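You operate a simulated robot arm through the tools that you are given. There is no shell and no other tool.

You run a simulated two-armed robot. Do the job below in one go: nothing can be reset, and whatever is moved stays where it is left.

## Task
Measure the cream tube. Stand it on the job ticket if the size matches, else put it back.
Fine: close the caliper to 0 mm after.

Only the result counts: the job must be done as asked and must still hold three seconds after the hand-in. Knocking over, shifting, dropping, spilling or breaking anything else fails it.

## Robot
Two 7-joint arms with fingered hands on one trunk that stands fixed in place. Base frame: the origin is at the foot of the trunk, x ahead of it, y to its left, z up; the work surface is at about z = 870. Units: mm, rad, N and s.
The left shoulder is at [51, 152, 1147], the right one opposite. With the tool pointing down near the work surface each hand reaches from about 420 to 820 mm from the base axis, measured 20 degrees to its own side. Payload 3.8 kg a hand.
The tool frame of a hand sits at the grasp point between the pads (the TCP): z along the fingers, y along the line on which they close. The tips reach 30 mm beyond it. The gripper opens to 104 mm; its body begins 35 mm behind the TCP. The gripper is a hand of 5 fingers: y runs from the thumb to the fingers, the wrist lies at [-15, -104, -178] in the tool frame, and closing takes about 1.5 s.
Orientation is that of the tool frame in the base frame, as a unit quaternion [x, y, z, w]. With the fingers straight down and the wrist toward the robot, the tool's x, y and z point along [0, 1, 0], [1, 0, 0] and [0, 0, -1] of the base frame.

## Interface
- The arms move only by the tool nudge_tool. It takes "left_steps", "right_steps" or both (then of equal length, played together; a hand with none holds still); each is a list that holds one entry, the list of rows, each a list of 6 numbers: the shift along the tool's x, y, z in mm, then the turn, a rotation vector about the tool's x, y, z in rad. In form: [[[x, y, z, wx, wy, wz], ...]]. A call has 1 to 20 rows; each row is the pose to reach, as a shift and turn from the pose commanded when the call began, along the tool's axes at that moment. "left_claw" and "right_claw" are, for a hand that has rows, the gripper command, from -1 (fully open) to 1 (shut), values between in proportion, set as the call begins (left out, the last holds). A row lasts 0.2 s, in which the tool goes at most 50 mm and 0.15 rad; a call with a longer step from one row to the next is refused whole, and so is a gripper value outside its range. Where a pose cannot be reached the arm comes as near as it can. A force on the tool above 40 N (or 10 N above the force at the start of the call, whichever is more), or a blocked arm, ends the call early, and 0.2 s more pass. Each finger travels about 72 mm/s and halts on what it meets, pressing with about 29 N; the grip force reading is that of the motor and also rises with nothing between the fingers. The clock runs only during rows and for 0.2 s after the last one: add rows that repeat a pose to give the fingers time. The reply holds the time, the measured pose of the TCP, the force on the tool along the base axes, the opening and the grip force, in the units named above and with some noise, with the torque about the TCP (base axes, N m) and any sound that the robot's microphone picked up.
- Cameras (640 x 400 px; columns grow to the right, rows downward): "scene" is now at [134.3, -58.5, 1298.8]; the picture's right is [-0.63, -0.77, 0.09], its down [-0.50, 0.31, -0.81] and it looks along [0.60, -0.55, -0.58] (base axes); focal length 214 px, centre (320, 200). "left" rides on the left gripper at [-80, -78, -141] in its tool frame; the picture's right is [-0.78, -0.30, 0.56], its down [0.54, -0.78, 0.33] and it looks along [0.33, 0.56, 0.76] (tool axes); focal length 247 px, centre (320, 200). "right" rides on the right gripper at [80, -78, -141] in its tool frame; the picture's right is [-0.78, 0.30, -0.56], its down [-0.53, -0.78, 0.33] and it looks along [-0.33, 0.56, 0.76] (tool axes); focal length 247 px, centre (320, 200). There is no depth. A picture from a camera that has moved, and an enlarged one, comes with that camera's place and axes in the base frame and with its lens.
- snapshot(camera): a new picture of that camera. No time passes.
- raise_lower(by): moves the trunk up (or, below 0, down) by that many mm; the arms and the scene camera ride with it, the base frame stays. It gives what a move gives, with no picture.
- finger_targets(index, middle, ring, little, thumb_bend, thumb_turn, hand): sets how far each is bent, from 0 (flat) to 1 (curled in); at 0.3 the hand is open as for a grip, at 0.7 the pads meet at the TCP. One left out holds its place. A second passes; each finger stops where it meets its share of the squeeze, and holds until it gets a number again. A gripper value or a shape takes the hand back. It gives what a move gives, with no picture; readings hold the bend of each and the force on index, middle, ring, little, thumb and palm. thumb_turn goes from beside the hand (0) to across from the fingers (1), as for a grip.
- preshape(shape, hand): the hand has 5 fingers and takes this shape, open, in about a second: jaw (thumb against the fingers, like two jaws); tri (thumb and two fingers); tip (a fingertip pinch); poke (one finger out to press); point (the index stretched); flat (the hand flat); cup (the hand cupped); fist (a fist). The gripper value then closes the fingers along that shape, each until it touches; the sizes above hold for jaw. It gives what a move gives, with no picture.
- head_to(pan, tilt): turns the head with the scene camera to pan (to the left, within 1.396 rad either way) and tilt (down, from -0.506 to 1.204), counted from straight ahead of the robot (the tilt from the chest, where the trunk bows). It gives what a move gives.
- close_up(camera, box): a new picture of the part [left, top, right, bottom] of that camera's present view, enlarged. No time passes.
- hand_in(): hands the job in; it is judged then, once.

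Nothing tells you positions but the pictures and the camera data. Unless the task says otherwise, let go and move clear before handing in.

The tools are called after "Call:" by a JSON object that holds its "fn" and its "kwargs". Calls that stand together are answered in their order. nudge_tool: Moves the arms, as the interface text tells. Its arguments: {"type":"object","properties":{"left_steps":{"type":"array"},"left_claw":{"type":"number"},"right_steps":{"type":"array"},"right_claw":{"type":"number"}},"required":[]} The other tools are called the same way: raise_lower (by) moves the trunk up or down; preshape (shape, hand) gives the hand a shape; finger_targets (index, middle, ring, little, thumb_bend, thumb_turn, hand) moves the fingers one by one; head_to (pan, tilt) turns the head that bears the scene camera; snapshot (camera) takes a picture; close_up (camera, box) takes an enlarged picture of a part of a camera's view; hand_in () hands the job in.

At the start:

```text
t: 0.0
left_tcp_pos: [488.2, -96.6, 1160.5]
left_orientation: [0.707, 0.707, 0.0, 0.0]
left_wrist_force: [0.3, -0.1, -0.5]
left_moment: [-0.01, 0.0, -0.02]
left_gripper_width: 103.3
left_grip_force: 0.0
left_shape: jaw
left_bend: [0.3, 0.3, 0.3, 0.3, 0.3, 0.98]
left_finger forces: [0.0, 0.0, 0.0, 0.1, 0.1, 0.0]
right_tcp_pos: [330.4, -414.9, 1180.9]
right_orientation: [0.707, 0.707, -0.001, 0.001]
right_wrist_force: [0.0, -0.7, 0.5]
right_moment: [-0.03, -0.01, 0.01]
right_gripper_width: 103.8
right_grip_force: 0.0
right_shape: jaw
right_bend: [0.3, 0.3, 0.3, 0.3, 0.3, 0.98]
right_finger forces: [0.0, 0.1, 0.0, 0.1, 0.0, 0.0]
trunk travel left (down, up): [-225.0, 231.0]
head pan, tilt (commanded): [-0.684, 0.513]
```

scene: 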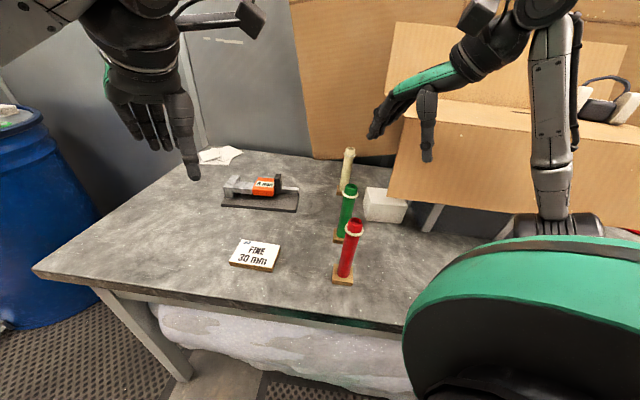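
right: 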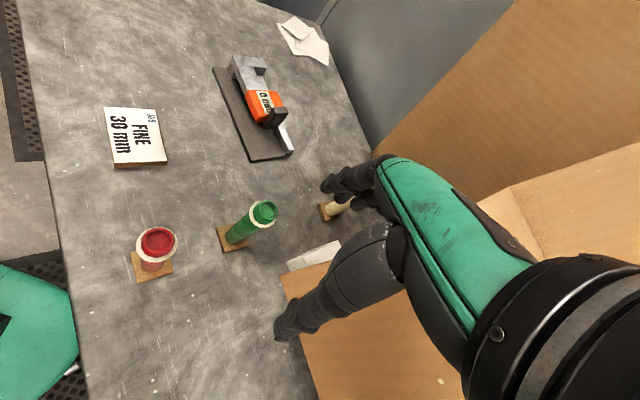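
left: 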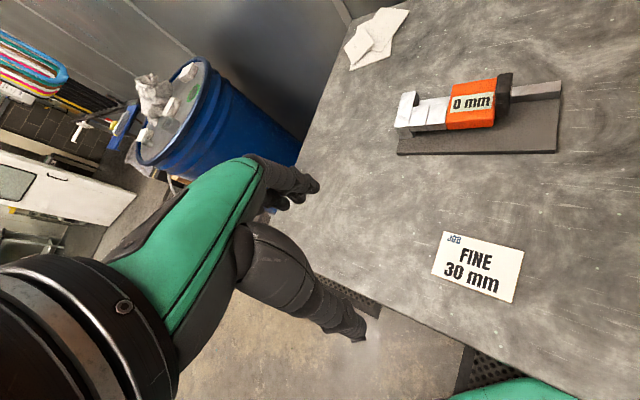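

I see a table with a job ticket reading "FINE 30 mm", a caliper on a dark base showing 0 mm, and three tubes (red, green, cream) standing on small wooden blocks. I'll look closer before moving anything.

Call:
{"fn": "close_up", "kwargs": {"camera": "scene", "box": [200, 130, 420, 300]}}

Call:
{"fn": "close_up", "kwargs": {"camera": "left", "box": [380, 50, 580, 175]}}

Call:
{"fn": "close_up", "kwargs": {"camera": "right", "box": [90, 20, 410, 300]}}

Call:
{"fn": "close_up", "kwargs": {"camera": "left", "box": [420, 220, 540, 310]}}

```text
2.35 times, centred on (310, 215) of scene
camera zoom: at [134.3, -58.5, 1298.8], right [-0.63, -0.77, 0.09], down [-0.5, 0.31, -0.81], along [0.6, -0.55, -0.58], focal length 505 px, centre (344, 165)
```

zoom: 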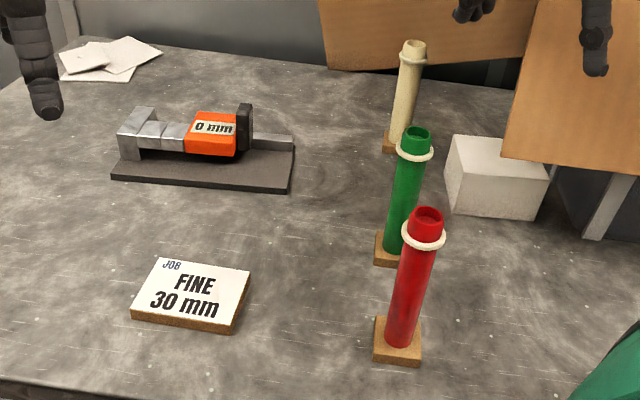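

```text
3.20 times, centred on (480, 112) of left
camera zoom: at [411.3, -175.5, 1302.7], right [-0.3, -0.78, -0.56], down [-0.78, 0.53, -0.33], along [0.56, 0.33, -0.76], focal length 790 px, centre (-192, 480)
```

zoom: 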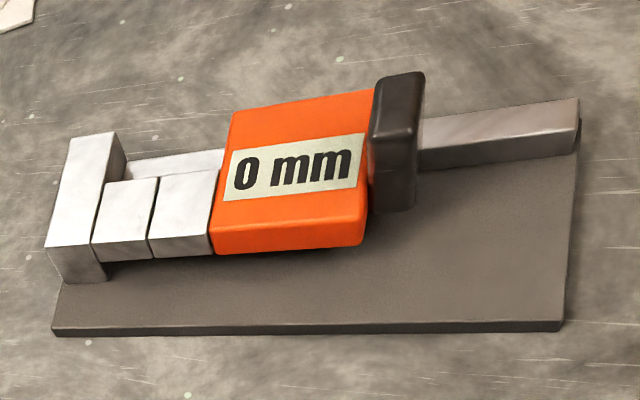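

```text
1.43 times, centred on (250, 160) of right
camera zoom: at [253.7, -334.6, 1323.6], right [0.3, -0.78, 0.56], down [-0.78, -0.53, -0.33], along [0.56, -0.33, -0.76], focal length 353 px, centre (420, 257)
```

zoom: 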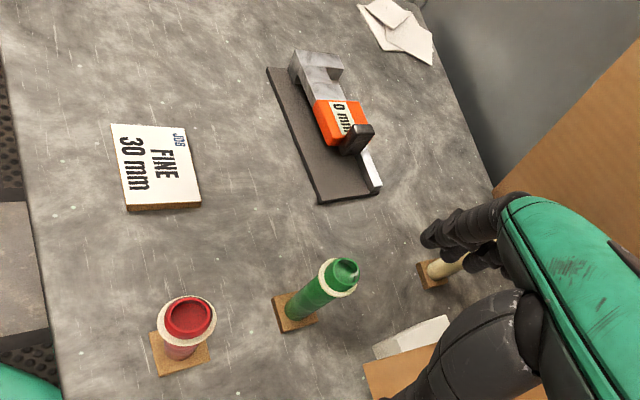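

```text
4.44 times, centred on (480, 265) of left
camera zoom: at [411.3, -175.5, 1302.7], right [-0.3, -0.78, -0.56], down [-0.78, 0.53, -0.33], along [0.56, 0.33, -0.76], focal length 1098 px, centre (-391, -89)
```

zoom: 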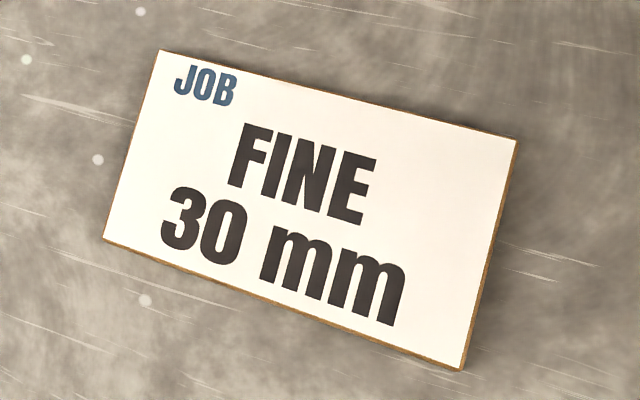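

The ticket asks for FINE 30 mm and the caliper sits closed at 0 mm. I put the cream tube near (565,-565), the caliper along (710,-180) to (560,-360), and the ticket near (468,-186). I'll enlarge the tubes and jaws to confirm this.

Call:
{"fn": "close_up", "kwargs": {"camera": "scene", "box": [300, 140, 420, 215]}}

Call:
{"fn": "close_up", "kwargs": {"camera": "scene", "box": [215, 165, 305, 221]}}

Call:
{"fn": "close_up", "kwargs": {"camera": "right", "box": [200, 40, 310, 170]}}

Call:
{"fn": "close_up", "kwargs": {"camera": "right", "box": [280, 150, 400, 250]}}

```text
5.33 times, centred on (360, 178) of scene
camera zoom: at [134.3, -58.5, 1298.8], right [-0.63, -0.77, 0.09], down [-0.5, 0.31, -0.81], along [0.6, -0.55, -0.58], focal length 1144 px, centre (107, 320)
```

zoom: 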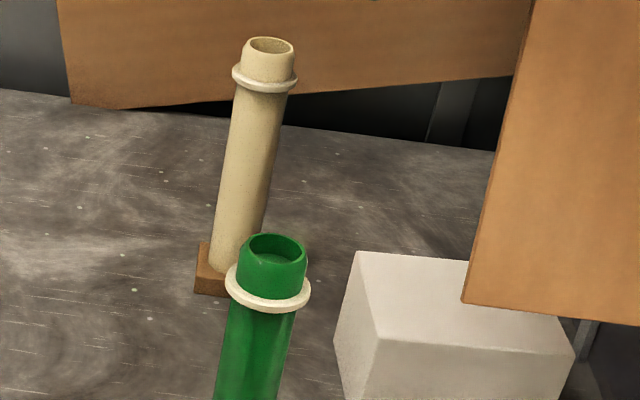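

```text
7.11 times, centred on (260, 193) of scene
camera zoom: at [134.3, -58.5, 1298.8], right [-0.63, -0.77, 0.09], down [-0.5, 0.31, -0.81], along [0.6, -0.55, -0.58], focal length 1525 px, centre (747, 250)
```

zoom: 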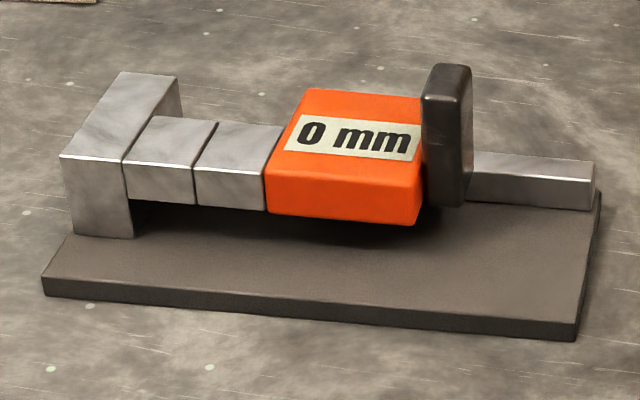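

```text
3.08 times, centred on (255, 105) of right
camera zoom: at [253.7, -334.6, 1323.6], right [0.3, -0.78, 0.56], down [-0.78, -0.53, -0.33], along [0.56, -0.33, -0.76], focal length 760 px, centre (520, 492)
```

zoom: 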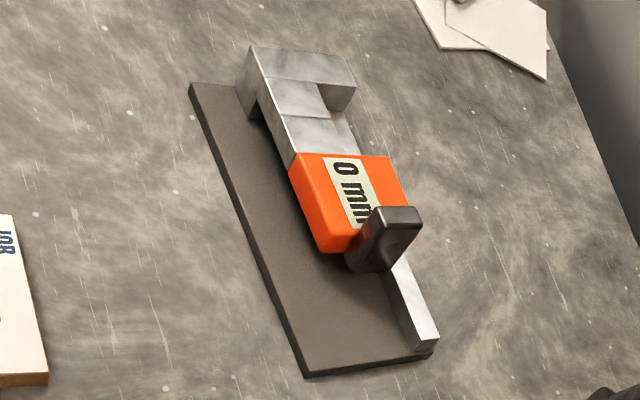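

```text
4.00 times, centred on (340, 200) of right
camera zoom: at [253.7, -334.6, 1323.6], right [0.3, -0.78, 0.56], down [-0.78, -0.53, -0.33], along [0.56, -0.33, -0.76], focal length 988 px, centre (240, 200)
```

zoom: 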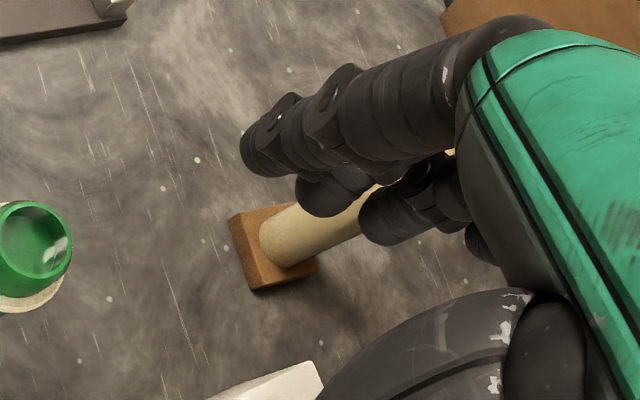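

The tube stands about 160 mm tall, from z 880 to 1040, with a ring about 20 mm below its top. A cardboard flap hangs close to the right hand, near (340,-452,1029). I'll turn the head to see how far it extends.

Call:
{"fn": "head_to", "kwargs": {"pan": -1.2, "tilt": 0.5}}

Call:
{"fn": "snapshot", "kwargs": {"camera": "scene"}}

```text
t: 0.9
left_tcp_pos: [487.5, -96.8, 1161.6]
left_orientation: [0.707, 0.707, 0.0, 0.0]
left_wrist_force: [-0.6, -0.8, -0.4]
left_moment: [0.03, -0.02, -0.01]
left_gripper_width: 103.4
left_grip_force: 0.1
left_shape: jaw
left_bend: [0.3, 0.3, 0.3, 0.3, 0.3, 0.98]
left_finger forces: [0.0, 0.1, 0.0, 0.1, 0.0, 0.0]
right_tcp_pos: [330.4, -416.0, 1181.8]
right_orientation: [0.707, 0.707, -0.001, 0.0]
right_wrist_force: [-1.3, -0.1, 0.4]
right_moment: [0.01, 0.0, -0.03]
right_gripper_width: 103.9
right_grip_force: 0.1
right_shape: jaw
right_bend: [0.3, 0.3, 0.3, 0.3, 0.3, 0.98]
right_finger forces: [0.0, 0.0, 0.0, 0.0, 0.0, 0.1]
trunk travel left (down, up): [-225.0, 231.0]
head pan, tilt (commanded): [-1.201, 0.499]
```

```text
taken
camera scene: at [97.6, -86.0, 1305.4], right [-0.92, -0.36, 0.13], down [-0.3, 0.45, -0.84], along [0.25, -0.82, -0.52], focal length 214 px, centre (320, 200)
```

scene: 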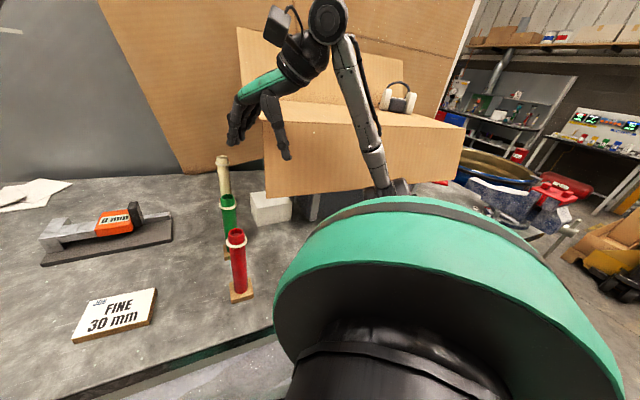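

The cardboard box hangs over the right side of the table, with its corner near (342,-457) and z from about 1026 to 1211, so I'll keep the right arm clear of it. Next I'll enlarge the caliper from several views to locate its jaw and thumb pad precisely.

Call:
{"fn": "close_up", "kwargs": {"camera": "right", "box": [225, 45, 305, 95]}}

Call:
{"fn": "close_up", "kwargs": {"camera": "right", "box": [235, 80, 315, 130]}}

Call:
{"fn": "close_up", "kwargs": {"camera": "left", "box": [440, 65, 568, 145]}}

Call:
{"fn": "close_up", "kwargs": {"camera": "scene", "box": [35, 190, 179, 280]}}

```text
8.00 times, centred on (265, 70) of right
camera zoom: at [253.7, -334.6, 1323.6], right [0.3, -0.78, 0.56], down [-0.78, -0.53, -0.33], along [0.56, -0.33, -0.76], focal length 1976 px, centre (760, 1240)
```

zoom: 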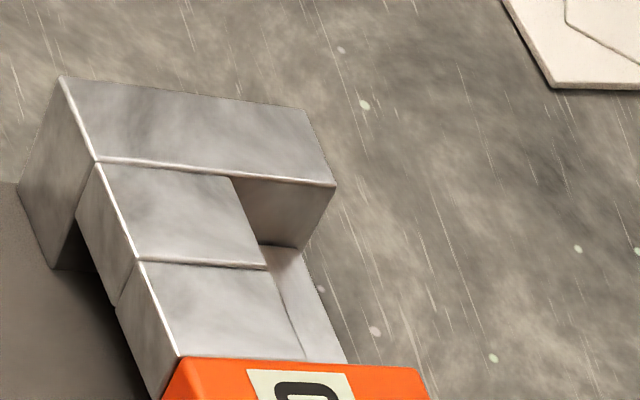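

```text
8.00 times, centred on (275, 105) of right
camera zoom: at [253.7, -334.6, 1323.6], right [0.3, -0.78, 0.56], down [-0.78, -0.53, -0.33], along [0.56, -0.33, -0.76], focal length 1976 px, centre (680, 960)
```

zoom: 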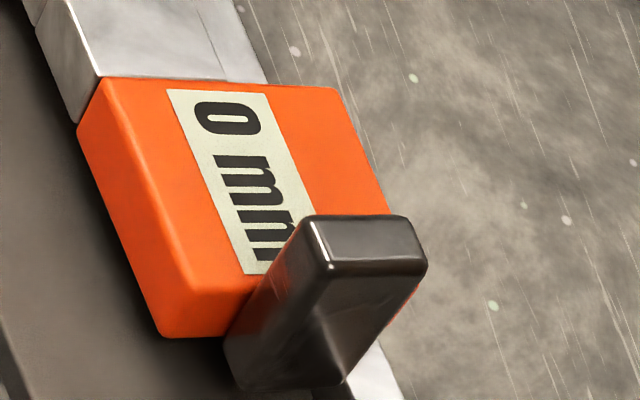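

```text
5.00 times, centred on (504, 105) of left
camera zoom: at [411.3, -175.5, 1302.7], right [-0.3, -0.78, -0.56], down [-0.78, 0.53, -0.33], along [0.56, 0.33, -0.76], focal length 1235 px, centre (-600, 675)
```

zoom: 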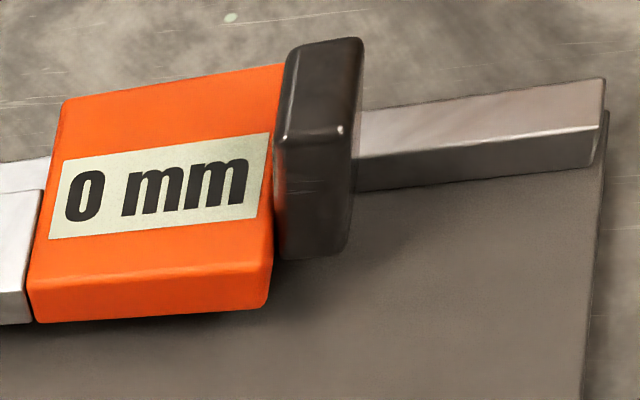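

```text
4.44 times, centred on (107, 235) of scene
camera zoom: at [97.6, -86.0, 1305.4], right [-0.92, -0.36, 0.13], down [-0.3, 0.45, -0.84], along [0.25, -0.82, -0.52], focal length 953 px, centre (1267, 44)
```

zoom: 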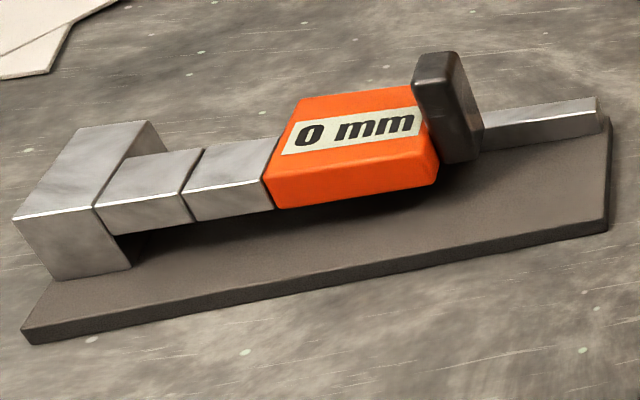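

The thumb pad's top is near (641,-341,969), the jaw tops are near z 932, and the slide axis runs along (-0.655,-0.756). Before moving the arm I'll check the cardboard box edges and the tube stands again.

Call:
{"fn": "close_up", "kwargs": {"camera": "scene", "box": [190, 0, 480, 220]}}

Call:
{"fn": "close_up", "kwargs": {"camera": "scene", "box": [195, 145, 307, 225]}}

Call:
{"fn": "snapshot", "kwargs": {"camera": "right"}}

```text
1.82 times, centred on (335, 110) of scene
camera zoom: at [97.6, -86.0, 1305.4], right [-0.92, -0.36, 0.13], down [-0.3, 0.45, -0.84], along [0.25, -0.82, -0.52], focal length 390 px, centre (293, 364)
```

zoom: 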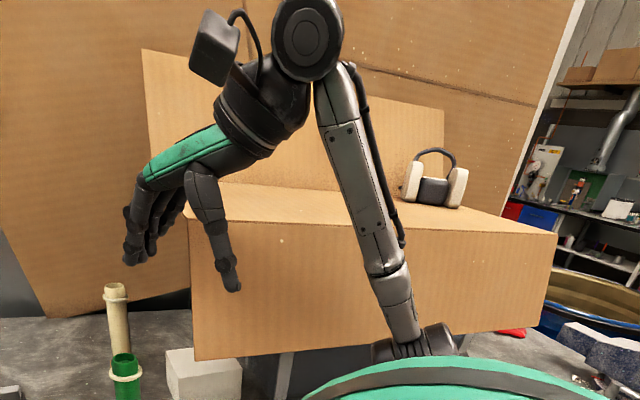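

```text
5.00 times, centred on (251, 185) of scene
camera zoom: at [97.6, -86.0, 1305.4], right [-0.92, -0.36, 0.13], down [-0.3, 0.45, -0.84], along [0.25, -0.82, -0.52], focal length 1072 px, centre (665, 275)
```

zoom: 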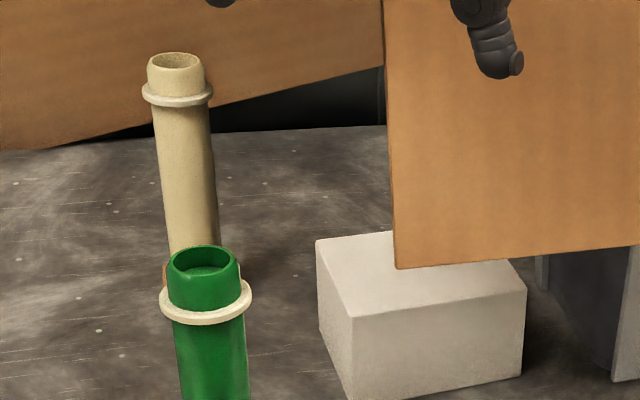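

```text
taken
camera right: at [253.7, -334.6, 1323.6], right [0.3, -0.78, 0.56], down [-0.78, -0.53, -0.33], along [0.56, -0.33, -0.76], focal length 247 px, centre (320, 200)
```

right: 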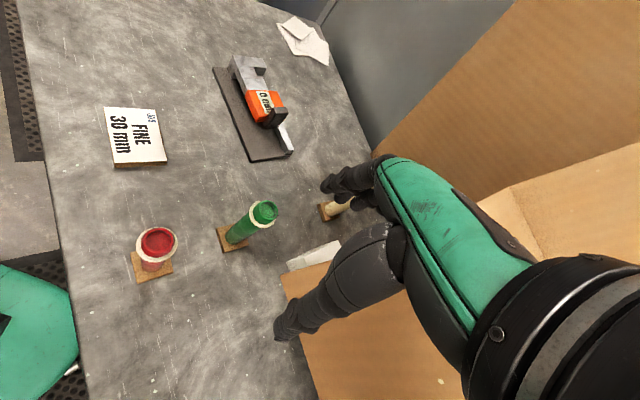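

The slider needs a push along its axis. The tall pad sticks up about 24 mm above the orange body, so a single extended finger should fit behind it. I'll move the left arm clear, raise the trunk a little, and look at the right hand's poke shape.

Call:
{"fn": "nudge_tool", "kwargs": {"left_steps": [[[40, 0, 0, 0, 0, 0], [80, 0, 0, 0, 0, 0], [120, 0, 0, 0, 0, 0], [160, 0, 0, 0, 0, 0], [200, 0, 0, 0, 0, 0], [240, 0, 0, 0, 0, 0], [240, 0, 0, 0, 0, 0]]]}}

Call:
{"fn": "preshape", "kwargs": {"hand": "right", "shape": "poke"}}

Call:
{"fn": "head_to", "kwargs": {"pan": -0.9, "tilt": 0.4}}

Call:
{"fn": "snapshot", "kwargs": {"camera": "scene"}}

Call:
{"fn": "snapshot", "kwargs": {"camera": "right"}}

Call:
{"fn": "snapshot", "kwargs": {"camera": "left"}}

```text
t: 2.5
left_tcp_pos: [488.9, 143.8, 1160.5]
left_orientation: [0.707, 0.707, 0.001, 0.0]
left_wrist_force: [-0.1, 0.1, -0.1]
left_moment: [0.01, -0.01, -0.05]
left_gripper_width: 103.7
left_grip_force: 0.1
left_shape: jaw
left_bend: [0.3, 0.3, 0.3, 0.3, 0.3, 0.98]
left_finger forces: [0.0, 0.0, 0.1, 0.0, 0.0, 0.0]
right_tcp_pos: [329.5, -415.1, 1182.0]
right_orientation: [0.707, 0.707, 0.0, 0.0]
right_wrist_force: [0.3, 0.1, -0.6]
right_moment: [0.04, 0.0, -0.01]
right_gripper_width: 103.8
right_grip_force: 0.1
right_shape: jaw
right_bend: [0.3, 0.3, 0.3, 0.3, 0.3, 0.98]
right_finger forces: [0.1, 0.1, 0.0, 0.0, 0.0, 0.0]
trunk travel left (down, up): [-225.0, 231.0]
head pan, tilt (commanded): [-1.201, 0.499]
```

```text
t: 3.4
left_tcp_pos: [488.6, 143.8, 1159.9]
left_orientation: [0.707, 0.708, 0.0, 0.0]
left_wrist_force: [0.3, -0.4, -0.6]
left_moment: [0.03, 0.0, 0.01]
left_gripper_width: 103.9
left_grip_force: 0.1
left_shape: jaw
left_bend: [0.3, 0.3, 0.3, 0.3, 0.3, 0.98]
left_finger forces: [0.0, 0.0, 0.0, 0.1, 0.1, 0.0]
right_tcp_pos: [330.7, -415.2, 1182.1]
right_orientation: [0.707, 0.707, 0.0, 0.0]
right_wrist_force: [0.6, -0.4, 0.2]
right_moment: [-0.01, -0.02, 0.02]
right_gripper_width: 0.0
right_grip_force: 0.0
right_shape: poke
right_bend: [0.7, 0.7, 0.99, 0.99, 1.0, 1.0]
right_finger forces: [0.0, 0.1, 0.1, 0.0, 0.0, 0.1]
trunk travel left (down, up): [-225.0, 231.0]
head pan, tilt (commanded): [-1.201, 0.499]
```

```text
t: 4.2
left_tcp_pos: [488.6, 142.9, 1159.8]
left_orientation: [0.707, 0.707, 0.001, -0.001]
left_wrist_force: [-0.2, 0.6, -0.1]
left_moment: [0.02, 0.02, -0.02]
left_gripper_width: 103.6
left_grip_force: 0.0
left_shape: jaw
left_bend: [0.3, 0.3, 0.3, 0.3, 0.3, 0.98]
left_finger forces: [0.0, 0.0, 0.0, 0.0, 0.0, 0.0]
right_tcp_pos: [331.1, -415.1, 1181.0]
right_orientation: [0.707, 0.707, 0.0, 0.0]
right_wrist_force: [0.4, 0.2, 0.0]
right_moment: [0.0, 0.01, 0.0]
right_gripper_width: 0.0
right_grip_force: 0.0
right_shape: poke
right_bend: [0.7, 0.7, 0.99, 0.99, 1.0, 1.0]
right_finger forces: [0.1, 0.1, 0.1, 0.0, 0.0, 0.0]
trunk travel left (down, up): [-225.0, 231.0]
head pan, tilt (commanded): [-0.901, 0.4]
```

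```text
taken
camera scene: at [123.2, -73.7, 1310.9], right [-0.78, -0.62, 0.11], down [-0.37, 0.31, -0.88], along [0.51, -0.72, -0.47], focal length 214 px, centre (320, 200)
```

scene: 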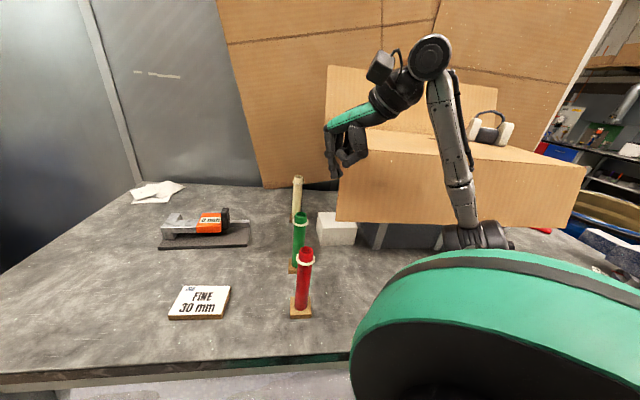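

```text
taken
camera right: at [253.7, -334.5, 1323.6], right [0.3, -0.78, 0.56], down [-0.78, -0.53, -0.33], along [0.56, -0.33, -0.76], focal length 247 px, centre (320, 200)
```

right: 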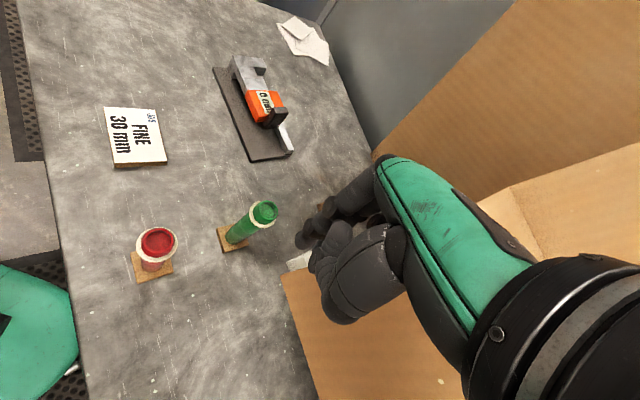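

```text
taken
camera left: at [411.7, 64.3, 1301.5], right [-0.3, -0.78, -0.56], down [-0.78, 0.53, -0.33], along [0.56, 0.33, -0.76], focal length 247 px, centre (320, 200)
```

left: 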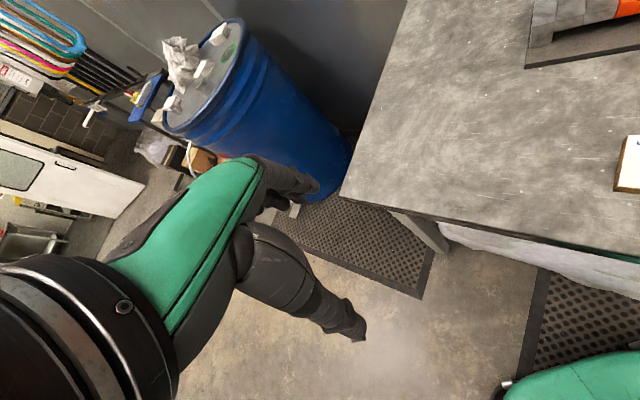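

Call:
{"fn": "close_up", "kwargs": {"camera": "scene", "box": [300, 80, 420, 200]}}

Call:
{"fn": "close_up", "kwargs": {"camera": "right", "box": [270, 150, 430, 340]}}

```text
3.33 times, centred on (360, 140) of scene
camera zoom: at [123.2, -73.7, 1310.9], right [-0.78, -0.62, 0.11], down [-0.37, 0.31, -0.88], along [0.51, -0.72, -0.47], focal length 715 px, centre (187, 400)
```

zoom: 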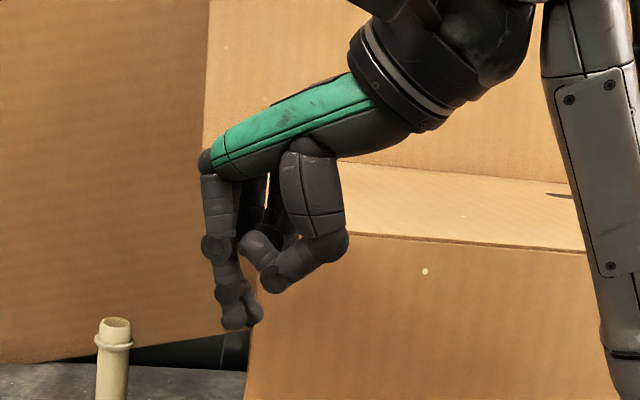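

```text
2.11 times, centred on (350, 245) of right
camera zoom: at [253.7, -334.5, 1323.6], right [0.3, -0.78, 0.56], down [-0.78, -0.53, -0.33], along [0.56, -0.33, -0.76], focal length 520 px, centre (257, 105)
```

zoom: 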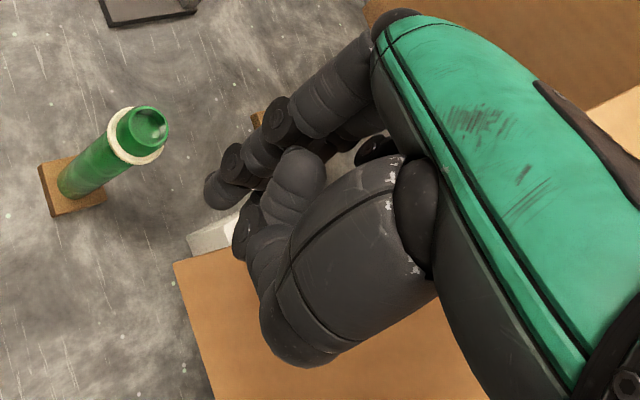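

The poke shape gives an index and middle bundle reaching about 28 mm below the TCP. I'll fly the right hand high over the caliper, turned about -41° so the fingers line up with the slider.

Call:
{"fn": "nudge_tool", "kwargs": {"right_steps": [[[10, 33, 6, 0, 0, 0.07], [19, 67, 12, 0, 0, 0.14], [29, 100, 18, 0, 0, 0.21], [39, 133, 24, 0, 0, 0.28], [48, 166, 30, 0, 0, 0.35], [58, 200, 36, 0, 0, 0.43], [68, 233, 42, 0, 0, 0.5], [78, 266, 48, 0, 0, 0.57], [87, 300, 54, 0, 0, 0.64], [97, 333, 60, 0, 0, 0.714], [97, 333, 60, 0, 0, 0.714]]]}}

Call:
{"fn": "snapshot", "kwargs": {"camera": "scene"}}

Call:
{"fn": "snapshot", "kwargs": {"camera": "right"}}

```text
t: 6.6
left_tcp_pos: [487.8, 142.5, 1161.4]
left_orientation: [0.707, 0.707, 0.0, 0.0]
left_wrist_force: [-0.1, 0.2, -0.1]
left_moment: [0.01, -0.01, 0.02]
left_gripper_width: 103.5
left_grip_force: 0.0
left_shape: jaw
left_bend: [0.3, 0.3, 0.3, 0.3, 0.3, 0.98]
left_finger forces: [0.1, 0.0, 0.0, 0.0, 0.0, 0.0]
right_tcp_pos: [662.4, -318.9, 1120.6]
right_orientation: [0.91, 0.414, 0.0, 0.0]
right_wrist_force: [-0.1, 0.5, 0.1]
right_moment: [0.02, 0.03, 0.0]
right_gripper_width: 0.2
right_grip_force: 0.2
right_shape: poke
right_bend: [0.7, 0.7, 0.99, 0.99, 1.0, 1.0]
right_finger forces: [0.0, 0.1, 0.0, 0.0, 0.1, 0.1]
trunk travel left (down, up): [-225.0, 231.0]
head pan, tilt (commanded): [-0.901, 0.4]
```

```text
taken
camera scene: at [122.4, -74.1, 1311.1], right [-0.78, -0.62, 0.11], down [-0.37, 0.31, -0.88], along [0.51, -0.72, -0.47], focal length 214 px, centre (320, 200)
```

scene: 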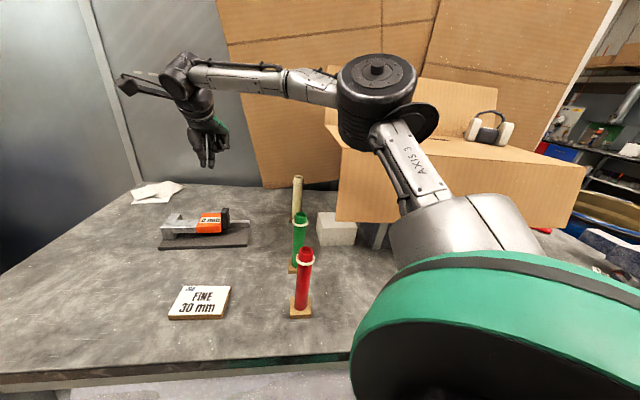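

```text
taken
camera right: at [657.1, -206.8, 1262.5], right [-0.29, -0.78, 0.56], down [-0.94, 0.11, -0.33], along [0.2, -0.62, -0.76], focal length 247 px, centre (320, 200)
```

right: 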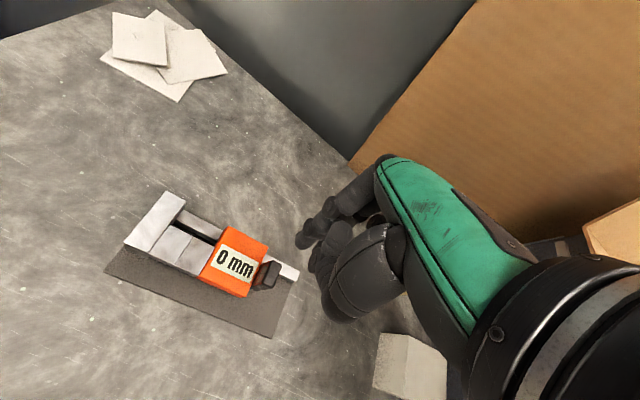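

The hand is over the caliper with the elbow held high, above the box. I'll use this closer view to refine where the pad and jaws are.

Call:
{"fn": "close_up", "kwargs": {"camera": "right", "box": [95, 180, 335, 345]}}

Call:
{"fn": "close_up", "kwargs": {"camera": "right", "box": [190, 220, 310, 300]}}

Call:
{"fn": "close_up", "kwargs": {"camera": "scene", "box": [150, 200, 260, 255]}}

```text
2.42 times, centred on (215, 262) of right
camera zoom: at [657.1, -206.8, 1262.5], right [-0.29, -0.78, 0.56], down [-0.94, 0.11, -0.33], along [0.2, -0.62, -0.76], focal length 599 px, centre (574, 48)
```

zoom: 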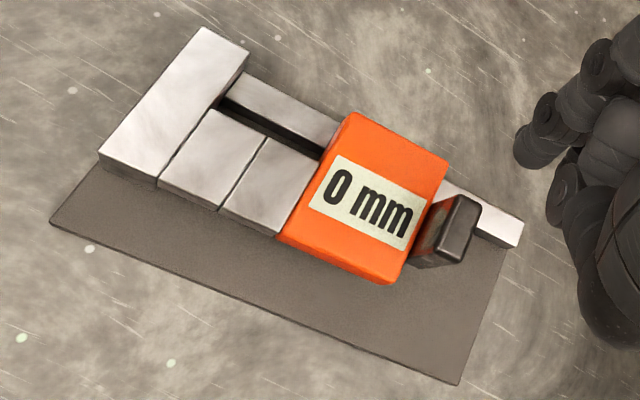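

```text
5.00 times, centred on (250, 260) of right
camera zoom: at [657.1, -206.8, 1262.5], right [-0.29, -0.78, 0.56], down [-0.94, 0.11, -0.33], along [0.2, -0.62, -0.76], focal length 1235 px, centre (670, -100)
```

zoom: 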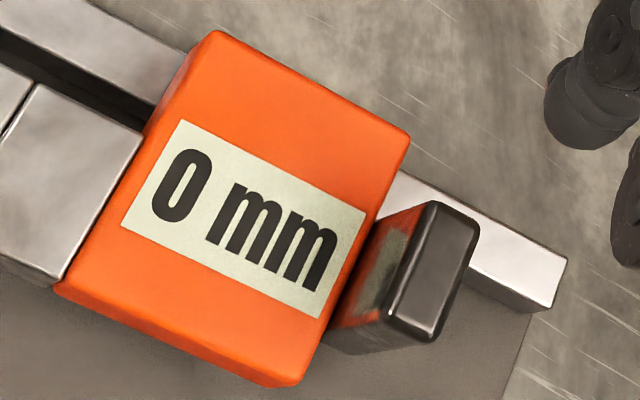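

```text
5.82 times, centred on (205, 228) of scene
camera zoom: at [122.4, -74.1, 1311.1], right [-0.78, -0.62, 0.11], down [-0.37, 0.31, -0.88], along [0.51, -0.72, -0.47], focal length 1248 px, centre (989, 40)
```

zoom: 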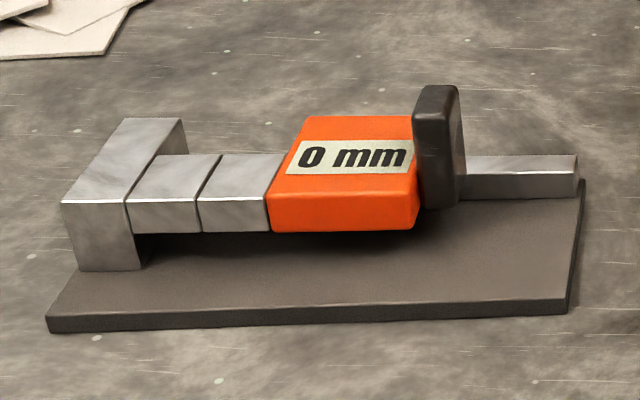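

I put the pad's near face about 17 mm to the slide side of the TCP, with its top near z 969. I'll step back a little and lower the two fingers behind the pad, above the orange body.

Call:
{"fn": "nudge_tool", "kwargs": {"right_steps": [[[5, 2, 0, 0, 0, 0], [10, 3, 10, 0, 0, 0], [10, 3, 45, 0, 0, 0], [10, 3, 80, 0, 0, 0], [10, 3, 105, 0, 0, 0], [10, 3, 120, 0, 0, 0], [10, 3, 130, 0, 0, 0], [10, 3, 130, 0, 0, 0]]]}}

Call:
{"fn": "close_up", "kwargs": {"camera": "right", "box": [150, 100, 470, 340]}}

Call:
{"fn": "close_up", "kwargs": {"camera": "scene", "box": [140, 150, 260, 255]}}

```text
t: 8.4
left_tcp_pos: [488.6, 143.8, 1160.8]
left_orientation: [0.706, 0.708, 0.0, 0.0]
left_wrist_force: [-0.6, 0.2, 0.6]
left_moment: [0.0, -0.02, -0.02]
left_gripper_width: 103.9
left_grip_force: 0.1
left_shape: jaw
left_bend: [0.3, 0.3, 0.3, 0.3, 0.3, 0.98]
left_finger forces: [0.0, 0.0, 0.0, 0.0, 0.0, 0.1]
right_tcp_pos: [671.2, -311.8, 992.4]
right_orientation: [0.909, 0.416, -0.001, 0.001]
right_wrist_force: [-0.5, 0.1, 0.3]
right_moment: [0.0, -0.03, -0.01]
right_gripper_width: 0.0
right_grip_force: 0.0
right_shape: poke
right_bend: [0.7, 0.7, 0.99, 0.99, 1.0, 1.0]
right_finger forces: [0.0, 0.0, 0.1, 0.0, 0.0, 0.0]
trunk travel left (down, up): [-225.0, 231.0]
head pan, tilt (commanded): [-0.901, 0.4]
```

```text
1.67 times, centred on (310, 220) of right
camera zoom: at [666.4, -200.8, 1133.6], right [-0.28, -0.78, 0.56], down [-0.94, 0.1, -0.33], along [0.2, -0.62, -0.76], focal length 412 px, centre (337, 167)
```

zoom: 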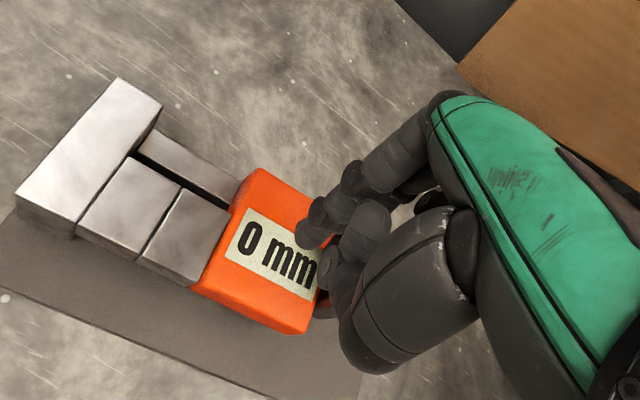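

```text
3.81 times, centred on (200, 202) of scene
camera zoom: at [123.2, -73.6, 1311.0], right [-0.78, -0.62, 0.11], down [-0.37, 0.3, -0.88], along [0.51, -0.72, -0.47], focal length 817 px, centre (777, 190)
```

zoom: 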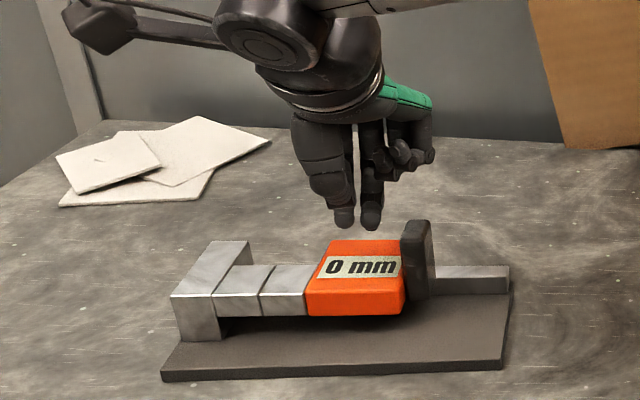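

The two fingertips hang just above the orange body with the pad to their right, clear of everything. I'll lower another 12 mm, then push gently along the slide direction.

Call:
{"fn": "nudge_tool", "kwargs": {"right_steps": [[[0, 0, 5, 0, 0, 0], [0, 0, 9, 0, 0, 0], [0, 0, 12, 0, 0, 0], [0, 0, 12, 0, 0, 0]]]}}

Call:
{"fn": "close_up", "kwargs": {"camera": "scene", "box": [170, 180, 250, 250]}}

Call:
{"fn": "close_up", "kwargs": {"camera": "right", "box": [230, 180, 370, 300]}}

```text
t: 9.4
left_tcp_pos: [488.4, 144.9, 1161.8]
left_orientation: [0.706, 0.708, -0.001, 0.0]
left_wrist_force: [0.1, 0.0, -0.6]
left_moment: [0.02, 0.02, 0.01]
left_gripper_width: 103.8
left_grip_force: 0.1
left_shape: jaw
left_bend: [0.3, 0.3, 0.3, 0.3, 0.3, 0.98]
left_finger forces: [0.0, 0.1, 0.0, 0.0, 0.1, 0.0]
right_tcp_pos: [671.7, -312.7, 979.0]
right_orientation: [0.91, 0.415, -0.001, 0.0]
right_wrist_force: [0.7, -0.7, 0.5]
right_moment: [-0.01, -0.02, 0.03]
right_gripper_width: 0.0
right_grip_force: 0.1
right_shape: poke
right_bend: [0.7, 0.7, 0.99, 0.99, 1.0, 1.0]
right_finger forces: [0.0, 0.1, 0.0, 0.0, 0.1, 0.0]
trunk travel left (down, up): [-225.0, 231.0]
head pan, tilt (commanded): [-0.901, 0.4]
```

```text
5.71 times, centred on (210, 215) of scene
camera zoom: at [123.4, -73.6, 1310.9], right [-0.78, -0.62, 0.11], down [-0.37, 0.3, -0.88], along [0.51, -0.72, -0.47], focal length 1226 px, centre (949, 114)
```

zoom: 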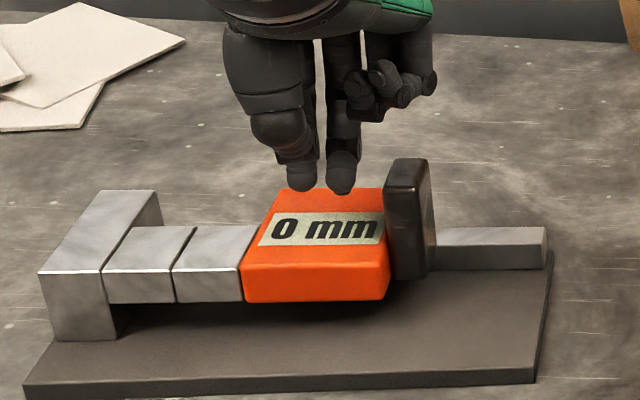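

```text
3.33 times, centred on (300, 240) of right
camera zoom: at [666.4, -200.6, 1121.7], right [-0.28, -0.78, 0.56], down [-0.94, 0.1, -0.33], along [0.2, -0.62, -0.76], focal length 823 px, centre (387, 67)
```

zoom: 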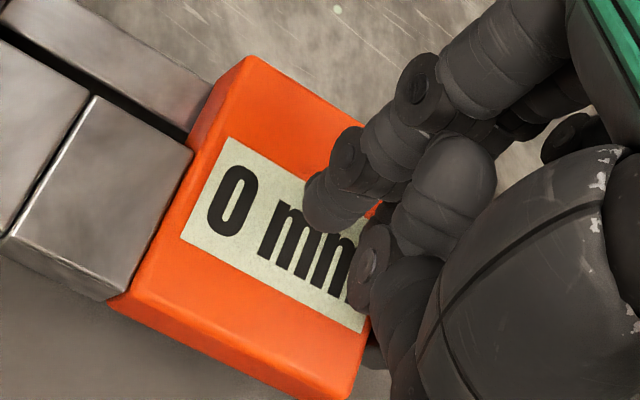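

The pad should meet the middle finger after roughly 10–18 mm of travel along -x of the tool. I'll push slowly in small steps and watch the force.

Call:
{"fn": "nudge_tool", "kwargs": {"right_steps": [[[-3, 0, 0, 0, 0, 0], [-6, 0, 0, 0, 0, 0], [-9, 0, 0, 0, 0, 0], [-12, 0, 0, 0, 0, 0], [-15, 0, 0, 0, 0, 0], [-18, 0, 0, 0, 0, 0], [-21, 0, 0, 0, 0, 0], [-24, 0, 0, 0, 0, 0], [-24, 0, 0, 0, 0, 0]]]}}

Call:
{"fn": "close_up", "kwargs": {"camera": "scene", "box": [150, 180, 260, 255]}}

Call:
{"fn": "close_up", "kwargs": {"camera": "right", "box": [170, 150, 370, 300]}}

```text
t: 11.4
left_tcp_pos: [489.3, 143.3, 1160.2]
left_orientation: [0.707, 0.708, -0.001, 0.0]
left_wrist_force: [-0.6, -0.7, 0.6]
left_moment: [0.0, -0.02, 0.02]
left_gripper_width: 104.0
left_grip_force: 0.0
left_shape: jaw
left_bend: [0.3, 0.3, 0.3, 0.3, 0.3, 0.98]
left_finger forces: [0.0, 0.0, 0.0, 0.1, 0.0, 0.0]
right_tcp_pos: [657.4, -331.0, 978.8]
right_orientation: [0.91, 0.415, 0.0, 0.0]
right_wrist_force: [0.4, 1.0, 0.1]
right_moment: [0.01, -0.02, -0.01]
right_gripper_width: 0.0
right_grip_force: 0.1
right_shape: poke
right_bend: [0.7, 0.7, 0.99, 0.99, 1.0, 1.0]
right_finger forces: [0.0, 0.9, 0.0, 0.1, 0.0, 0.1]
trunk travel left (down, up): [-225.0, 231.0]
head pan, tilt (commanded): [-0.901, 0.4]
```

```text
5.33 times, centred on (205, 218) of scene
camera zoom: at [123.4, -73.5, 1310.9], right [-0.78, -0.62, 0.11], down [-0.37, 0.3, -0.88], along [0.51, -0.72, -0.47], focal length 1144 px, centre (933, 107)
```

zoom: 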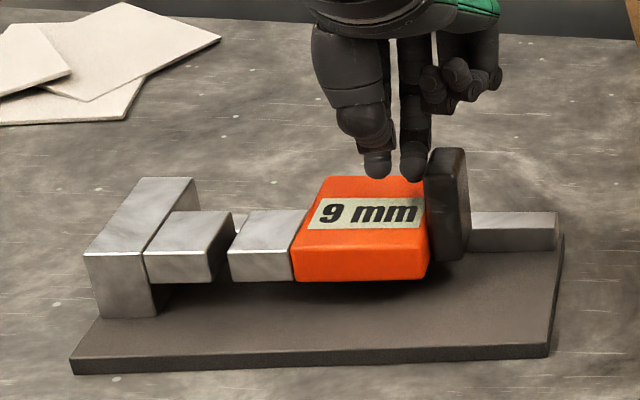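

```text
2.67 times, centred on (270, 225) of right
camera zoom: at [651.3, -218.8, 1121.2], right [-0.28, -0.78, 0.56], down [-0.94, 0.1, -0.33], along [0.2, -0.62, -0.76], focal length 659 px, centre (453, 133)
```

zoom: 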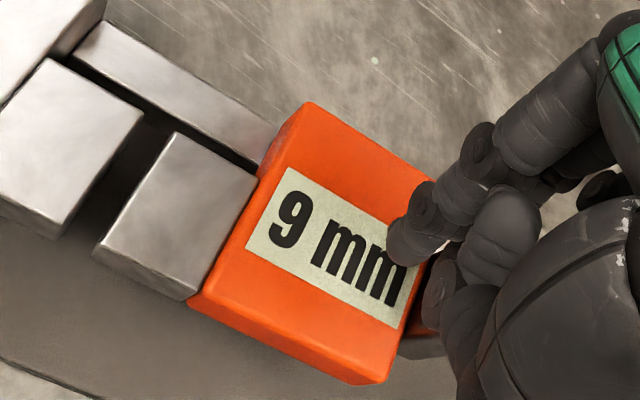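

The caliper now reads 9 mm and the slider moves with only about 1 N. I'll keep pushing until it is open around 47 mm.

Call:
{"fn": "nudge_tool", "kwargs": {"right_steps": [[[-4, 0, 0, 0, 0, 0], [-8, 0, 0, 0, 0, 0], [-12, 0, 0, 0, 0, 0], [-16, 0, 0, 0, 0, 0], [-20, 0, 0, 0, 0, 0], [-24, 0, 0, 0, 0, 0], [-28, 0, 0, 0, 0, 0], [-32, 0, 0, 0, 0, 0], [-36, 0, 0, 0, 0, 0], [-38, 0, 0, 0, 0, 0], [-38, 0, 0, 0, 0, 0]]]}}

Call:
{"fn": "close_up", "kwargs": {"camera": "scene", "box": [150, 180, 260, 255]}}

Call:
{"fn": "close_up", "kwargs": {"camera": "right", "box": [110, 130, 390, 330]}}

```text
t: 13.8
left_tcp_pos: [488.2, 144.8, 1160.7]
left_orientation: [0.707, 0.707, 0.0, 0.0]
left_wrist_force: [-0.1, -0.6, 0.2]
left_moment: [0.02, 0.01, 0.01]
left_gripper_width: 103.5
left_grip_force: 0.1
left_shape: jaw
left_bend: [0.3, 0.3, 0.3, 0.3, 0.3, 0.98]
left_finger forces: [0.0, 0.0, 0.0, 0.1, 0.0, 0.1]
right_tcp_pos: [630.7, -359.4, 980.4]
right_orientation: [0.91, 0.416, 0.0, 0.0]
right_wrist_force: [0.1, 0.8, 0.2]
right_moment: [0.02, 0.03, 0.02]
right_gripper_width: 0.1
right_grip_force: 0.0
right_shape: poke
right_bend: [0.7, 0.7, 0.99, 0.99, 1.0, 1.0]
right_finger forces: [0.0, 0.8, 0.1, 0.0, 0.0, 0.0]
trunk travel left (down, up): [-225.0, 231.0]
head pan, tilt (commanded): [-0.901, 0.4]
```

```text
5.33 times, centred on (205, 218) of scene
camera zoom: at [123.4, -73.5, 1310.9], right [-0.78, -0.62, 0.11], down [-0.37, 0.3, -0.88], along [0.51, -0.72, -0.47], focal length 1144 px, centre (933, 107)
```

zoom: 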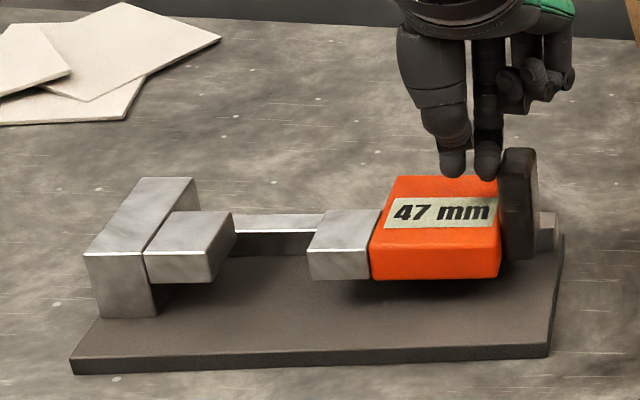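

```text
2.00 times, centred on (250, 230) of right
camera zoom: at [626.8, -248.0, 1121.4], right [-0.28, -0.78, 0.56], down [-0.94, 0.1, -0.33], along [0.2, -0.62, -0.76], focal length 494 px, centre (460, 140)
```

zoom: 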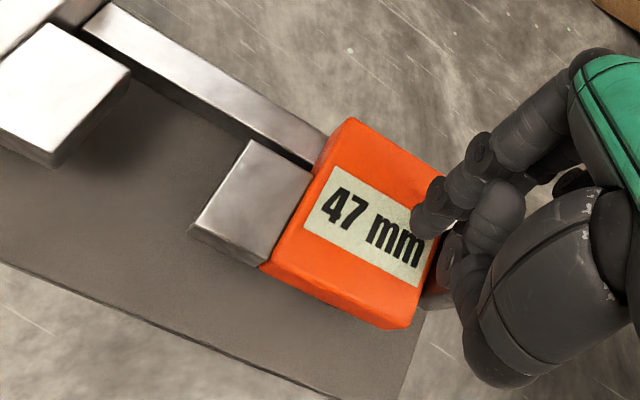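

The jaws are open to 47 mm. I'll back off the pad, lift straight up, and reshape the hand into an open grip.

Call:
{"fn": "nudge_tool", "kwargs": {"right_steps": [[[5, 0, 0, 0, 0, 0], [5, 0, -20, 0, 0, 0], [5, 0, -60, 0, 0, 0], [5, 0, -105, 0, 0, 0], [5, 0, -150, 0, 0, 0], [5, 0, -170, 0, 0, 0], [5, 0, -170, 0, 0, 0]]]}}

Call:
{"fn": "preshape", "kwargs": {"hand": "right", "shape": "jaw"}}

Call:
{"fn": "snapshot", "kwargs": {"camera": "right"}}

Call:
{"fn": "snapshot", "kwargs": {"camera": "scene"}}

```text
t: 15.4
left_tcp_pos: [487.4, 143.9, 1160.1]
left_orientation: [0.707, 0.708, 0.0, 0.0]
left_wrist_force: [-0.6, -0.2, 0.3]
left_moment: [-0.02, -0.04, 0.02]
left_gripper_width: 103.7
left_grip_force: 0.0
left_shape: jaw
left_bend: [0.3, 0.3, 0.3, 0.3, 0.3, 0.98]
left_finger forces: [0.0, 0.0, 0.1, 0.0, 0.0, 0.1]
right_tcp_pos: [635.4, -358.2, 1149.2]
right_orientation: [0.91, 0.416, -0.001, 0.0]
right_wrist_force: [-0.5, -0.8, 1.1]
right_moment: [0.0, 0.03, -0.03]
right_gripper_width: 0.0
right_grip_force: 0.0
right_shape: poke
right_bend: [0.7, 0.7, 0.99, 0.99, 1.0, 1.0]
right_finger forces: [0.0, 0.0, 0.0, 0.0, 0.0, 0.0]
trunk travel left (down, up): [-225.0, 231.0]
head pan, tilt (commanded): [-0.901, 0.4]
```

```text
t: 16.3
left_tcp_pos: [488.2, 143.6, 1161.0]
left_orientation: [0.706, 0.708, 0.0, 0.0]
left_wrist_force: [-0.1, -0.1, 0.0]
left_moment: [-0.02, 0.01, 0.01]
left_gripper_width: 103.7
left_grip_force: 0.1
left_shape: jaw
left_bend: [0.3, 0.3, 0.3, 0.3, 0.3, 0.98]
left_finger forces: [0.1, 0.0, 0.0, 0.0, 0.0, 0.1]
right_tcp_pos: [635.5, -357.4, 1149.5]
right_orientation: [0.91, 0.415, 0.0, 0.0]
right_wrist_force: [-1.0, -0.5, -0.1]
right_moment: [-0.01, 0.02, -0.02]
right_gripper_width: 103.8
right_grip_force: 0.0
right_shape: jaw
right_bend: [0.3, 0.3, 0.3, 0.3, 0.3, 0.98]
right_finger forces: [0.0, 0.1, 0.1, 0.1, 0.0, 0.0]
trunk travel left (down, up): [-225.0, 231.0]
head pan, tilt (commanded): [-0.901, 0.4]
```

```text
taken
camera right: at [630.0, -245.1, 1291.2], right [-0.28, -0.78, 0.56], down [-0.94, 0.1, -0.33], along [0.2, -0.62, -0.76], focal length 247 px, centre (320, 200)
```

right: 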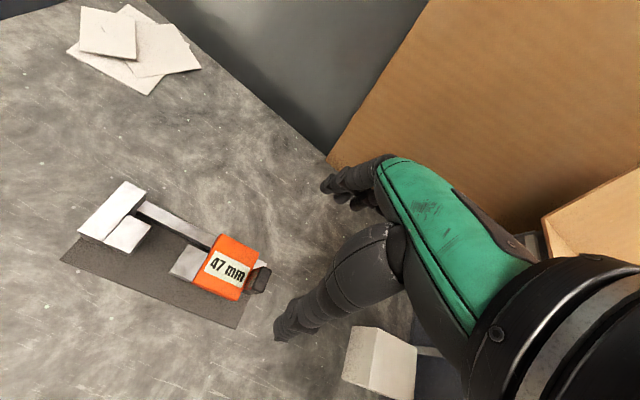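

```text
taken
camera scene: at [123.3, -73.6, 1311.0], right [-0.78, -0.62, 0.11], down [-0.37, 0.3, -0.88], along [0.51, -0.72, -0.47], focal length 214 px, centre (320, 200)
```

scene: 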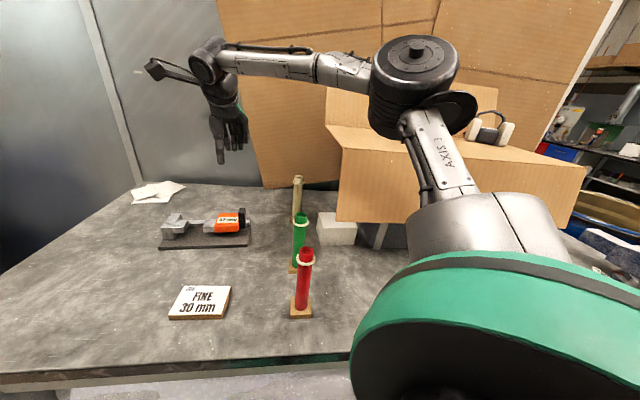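

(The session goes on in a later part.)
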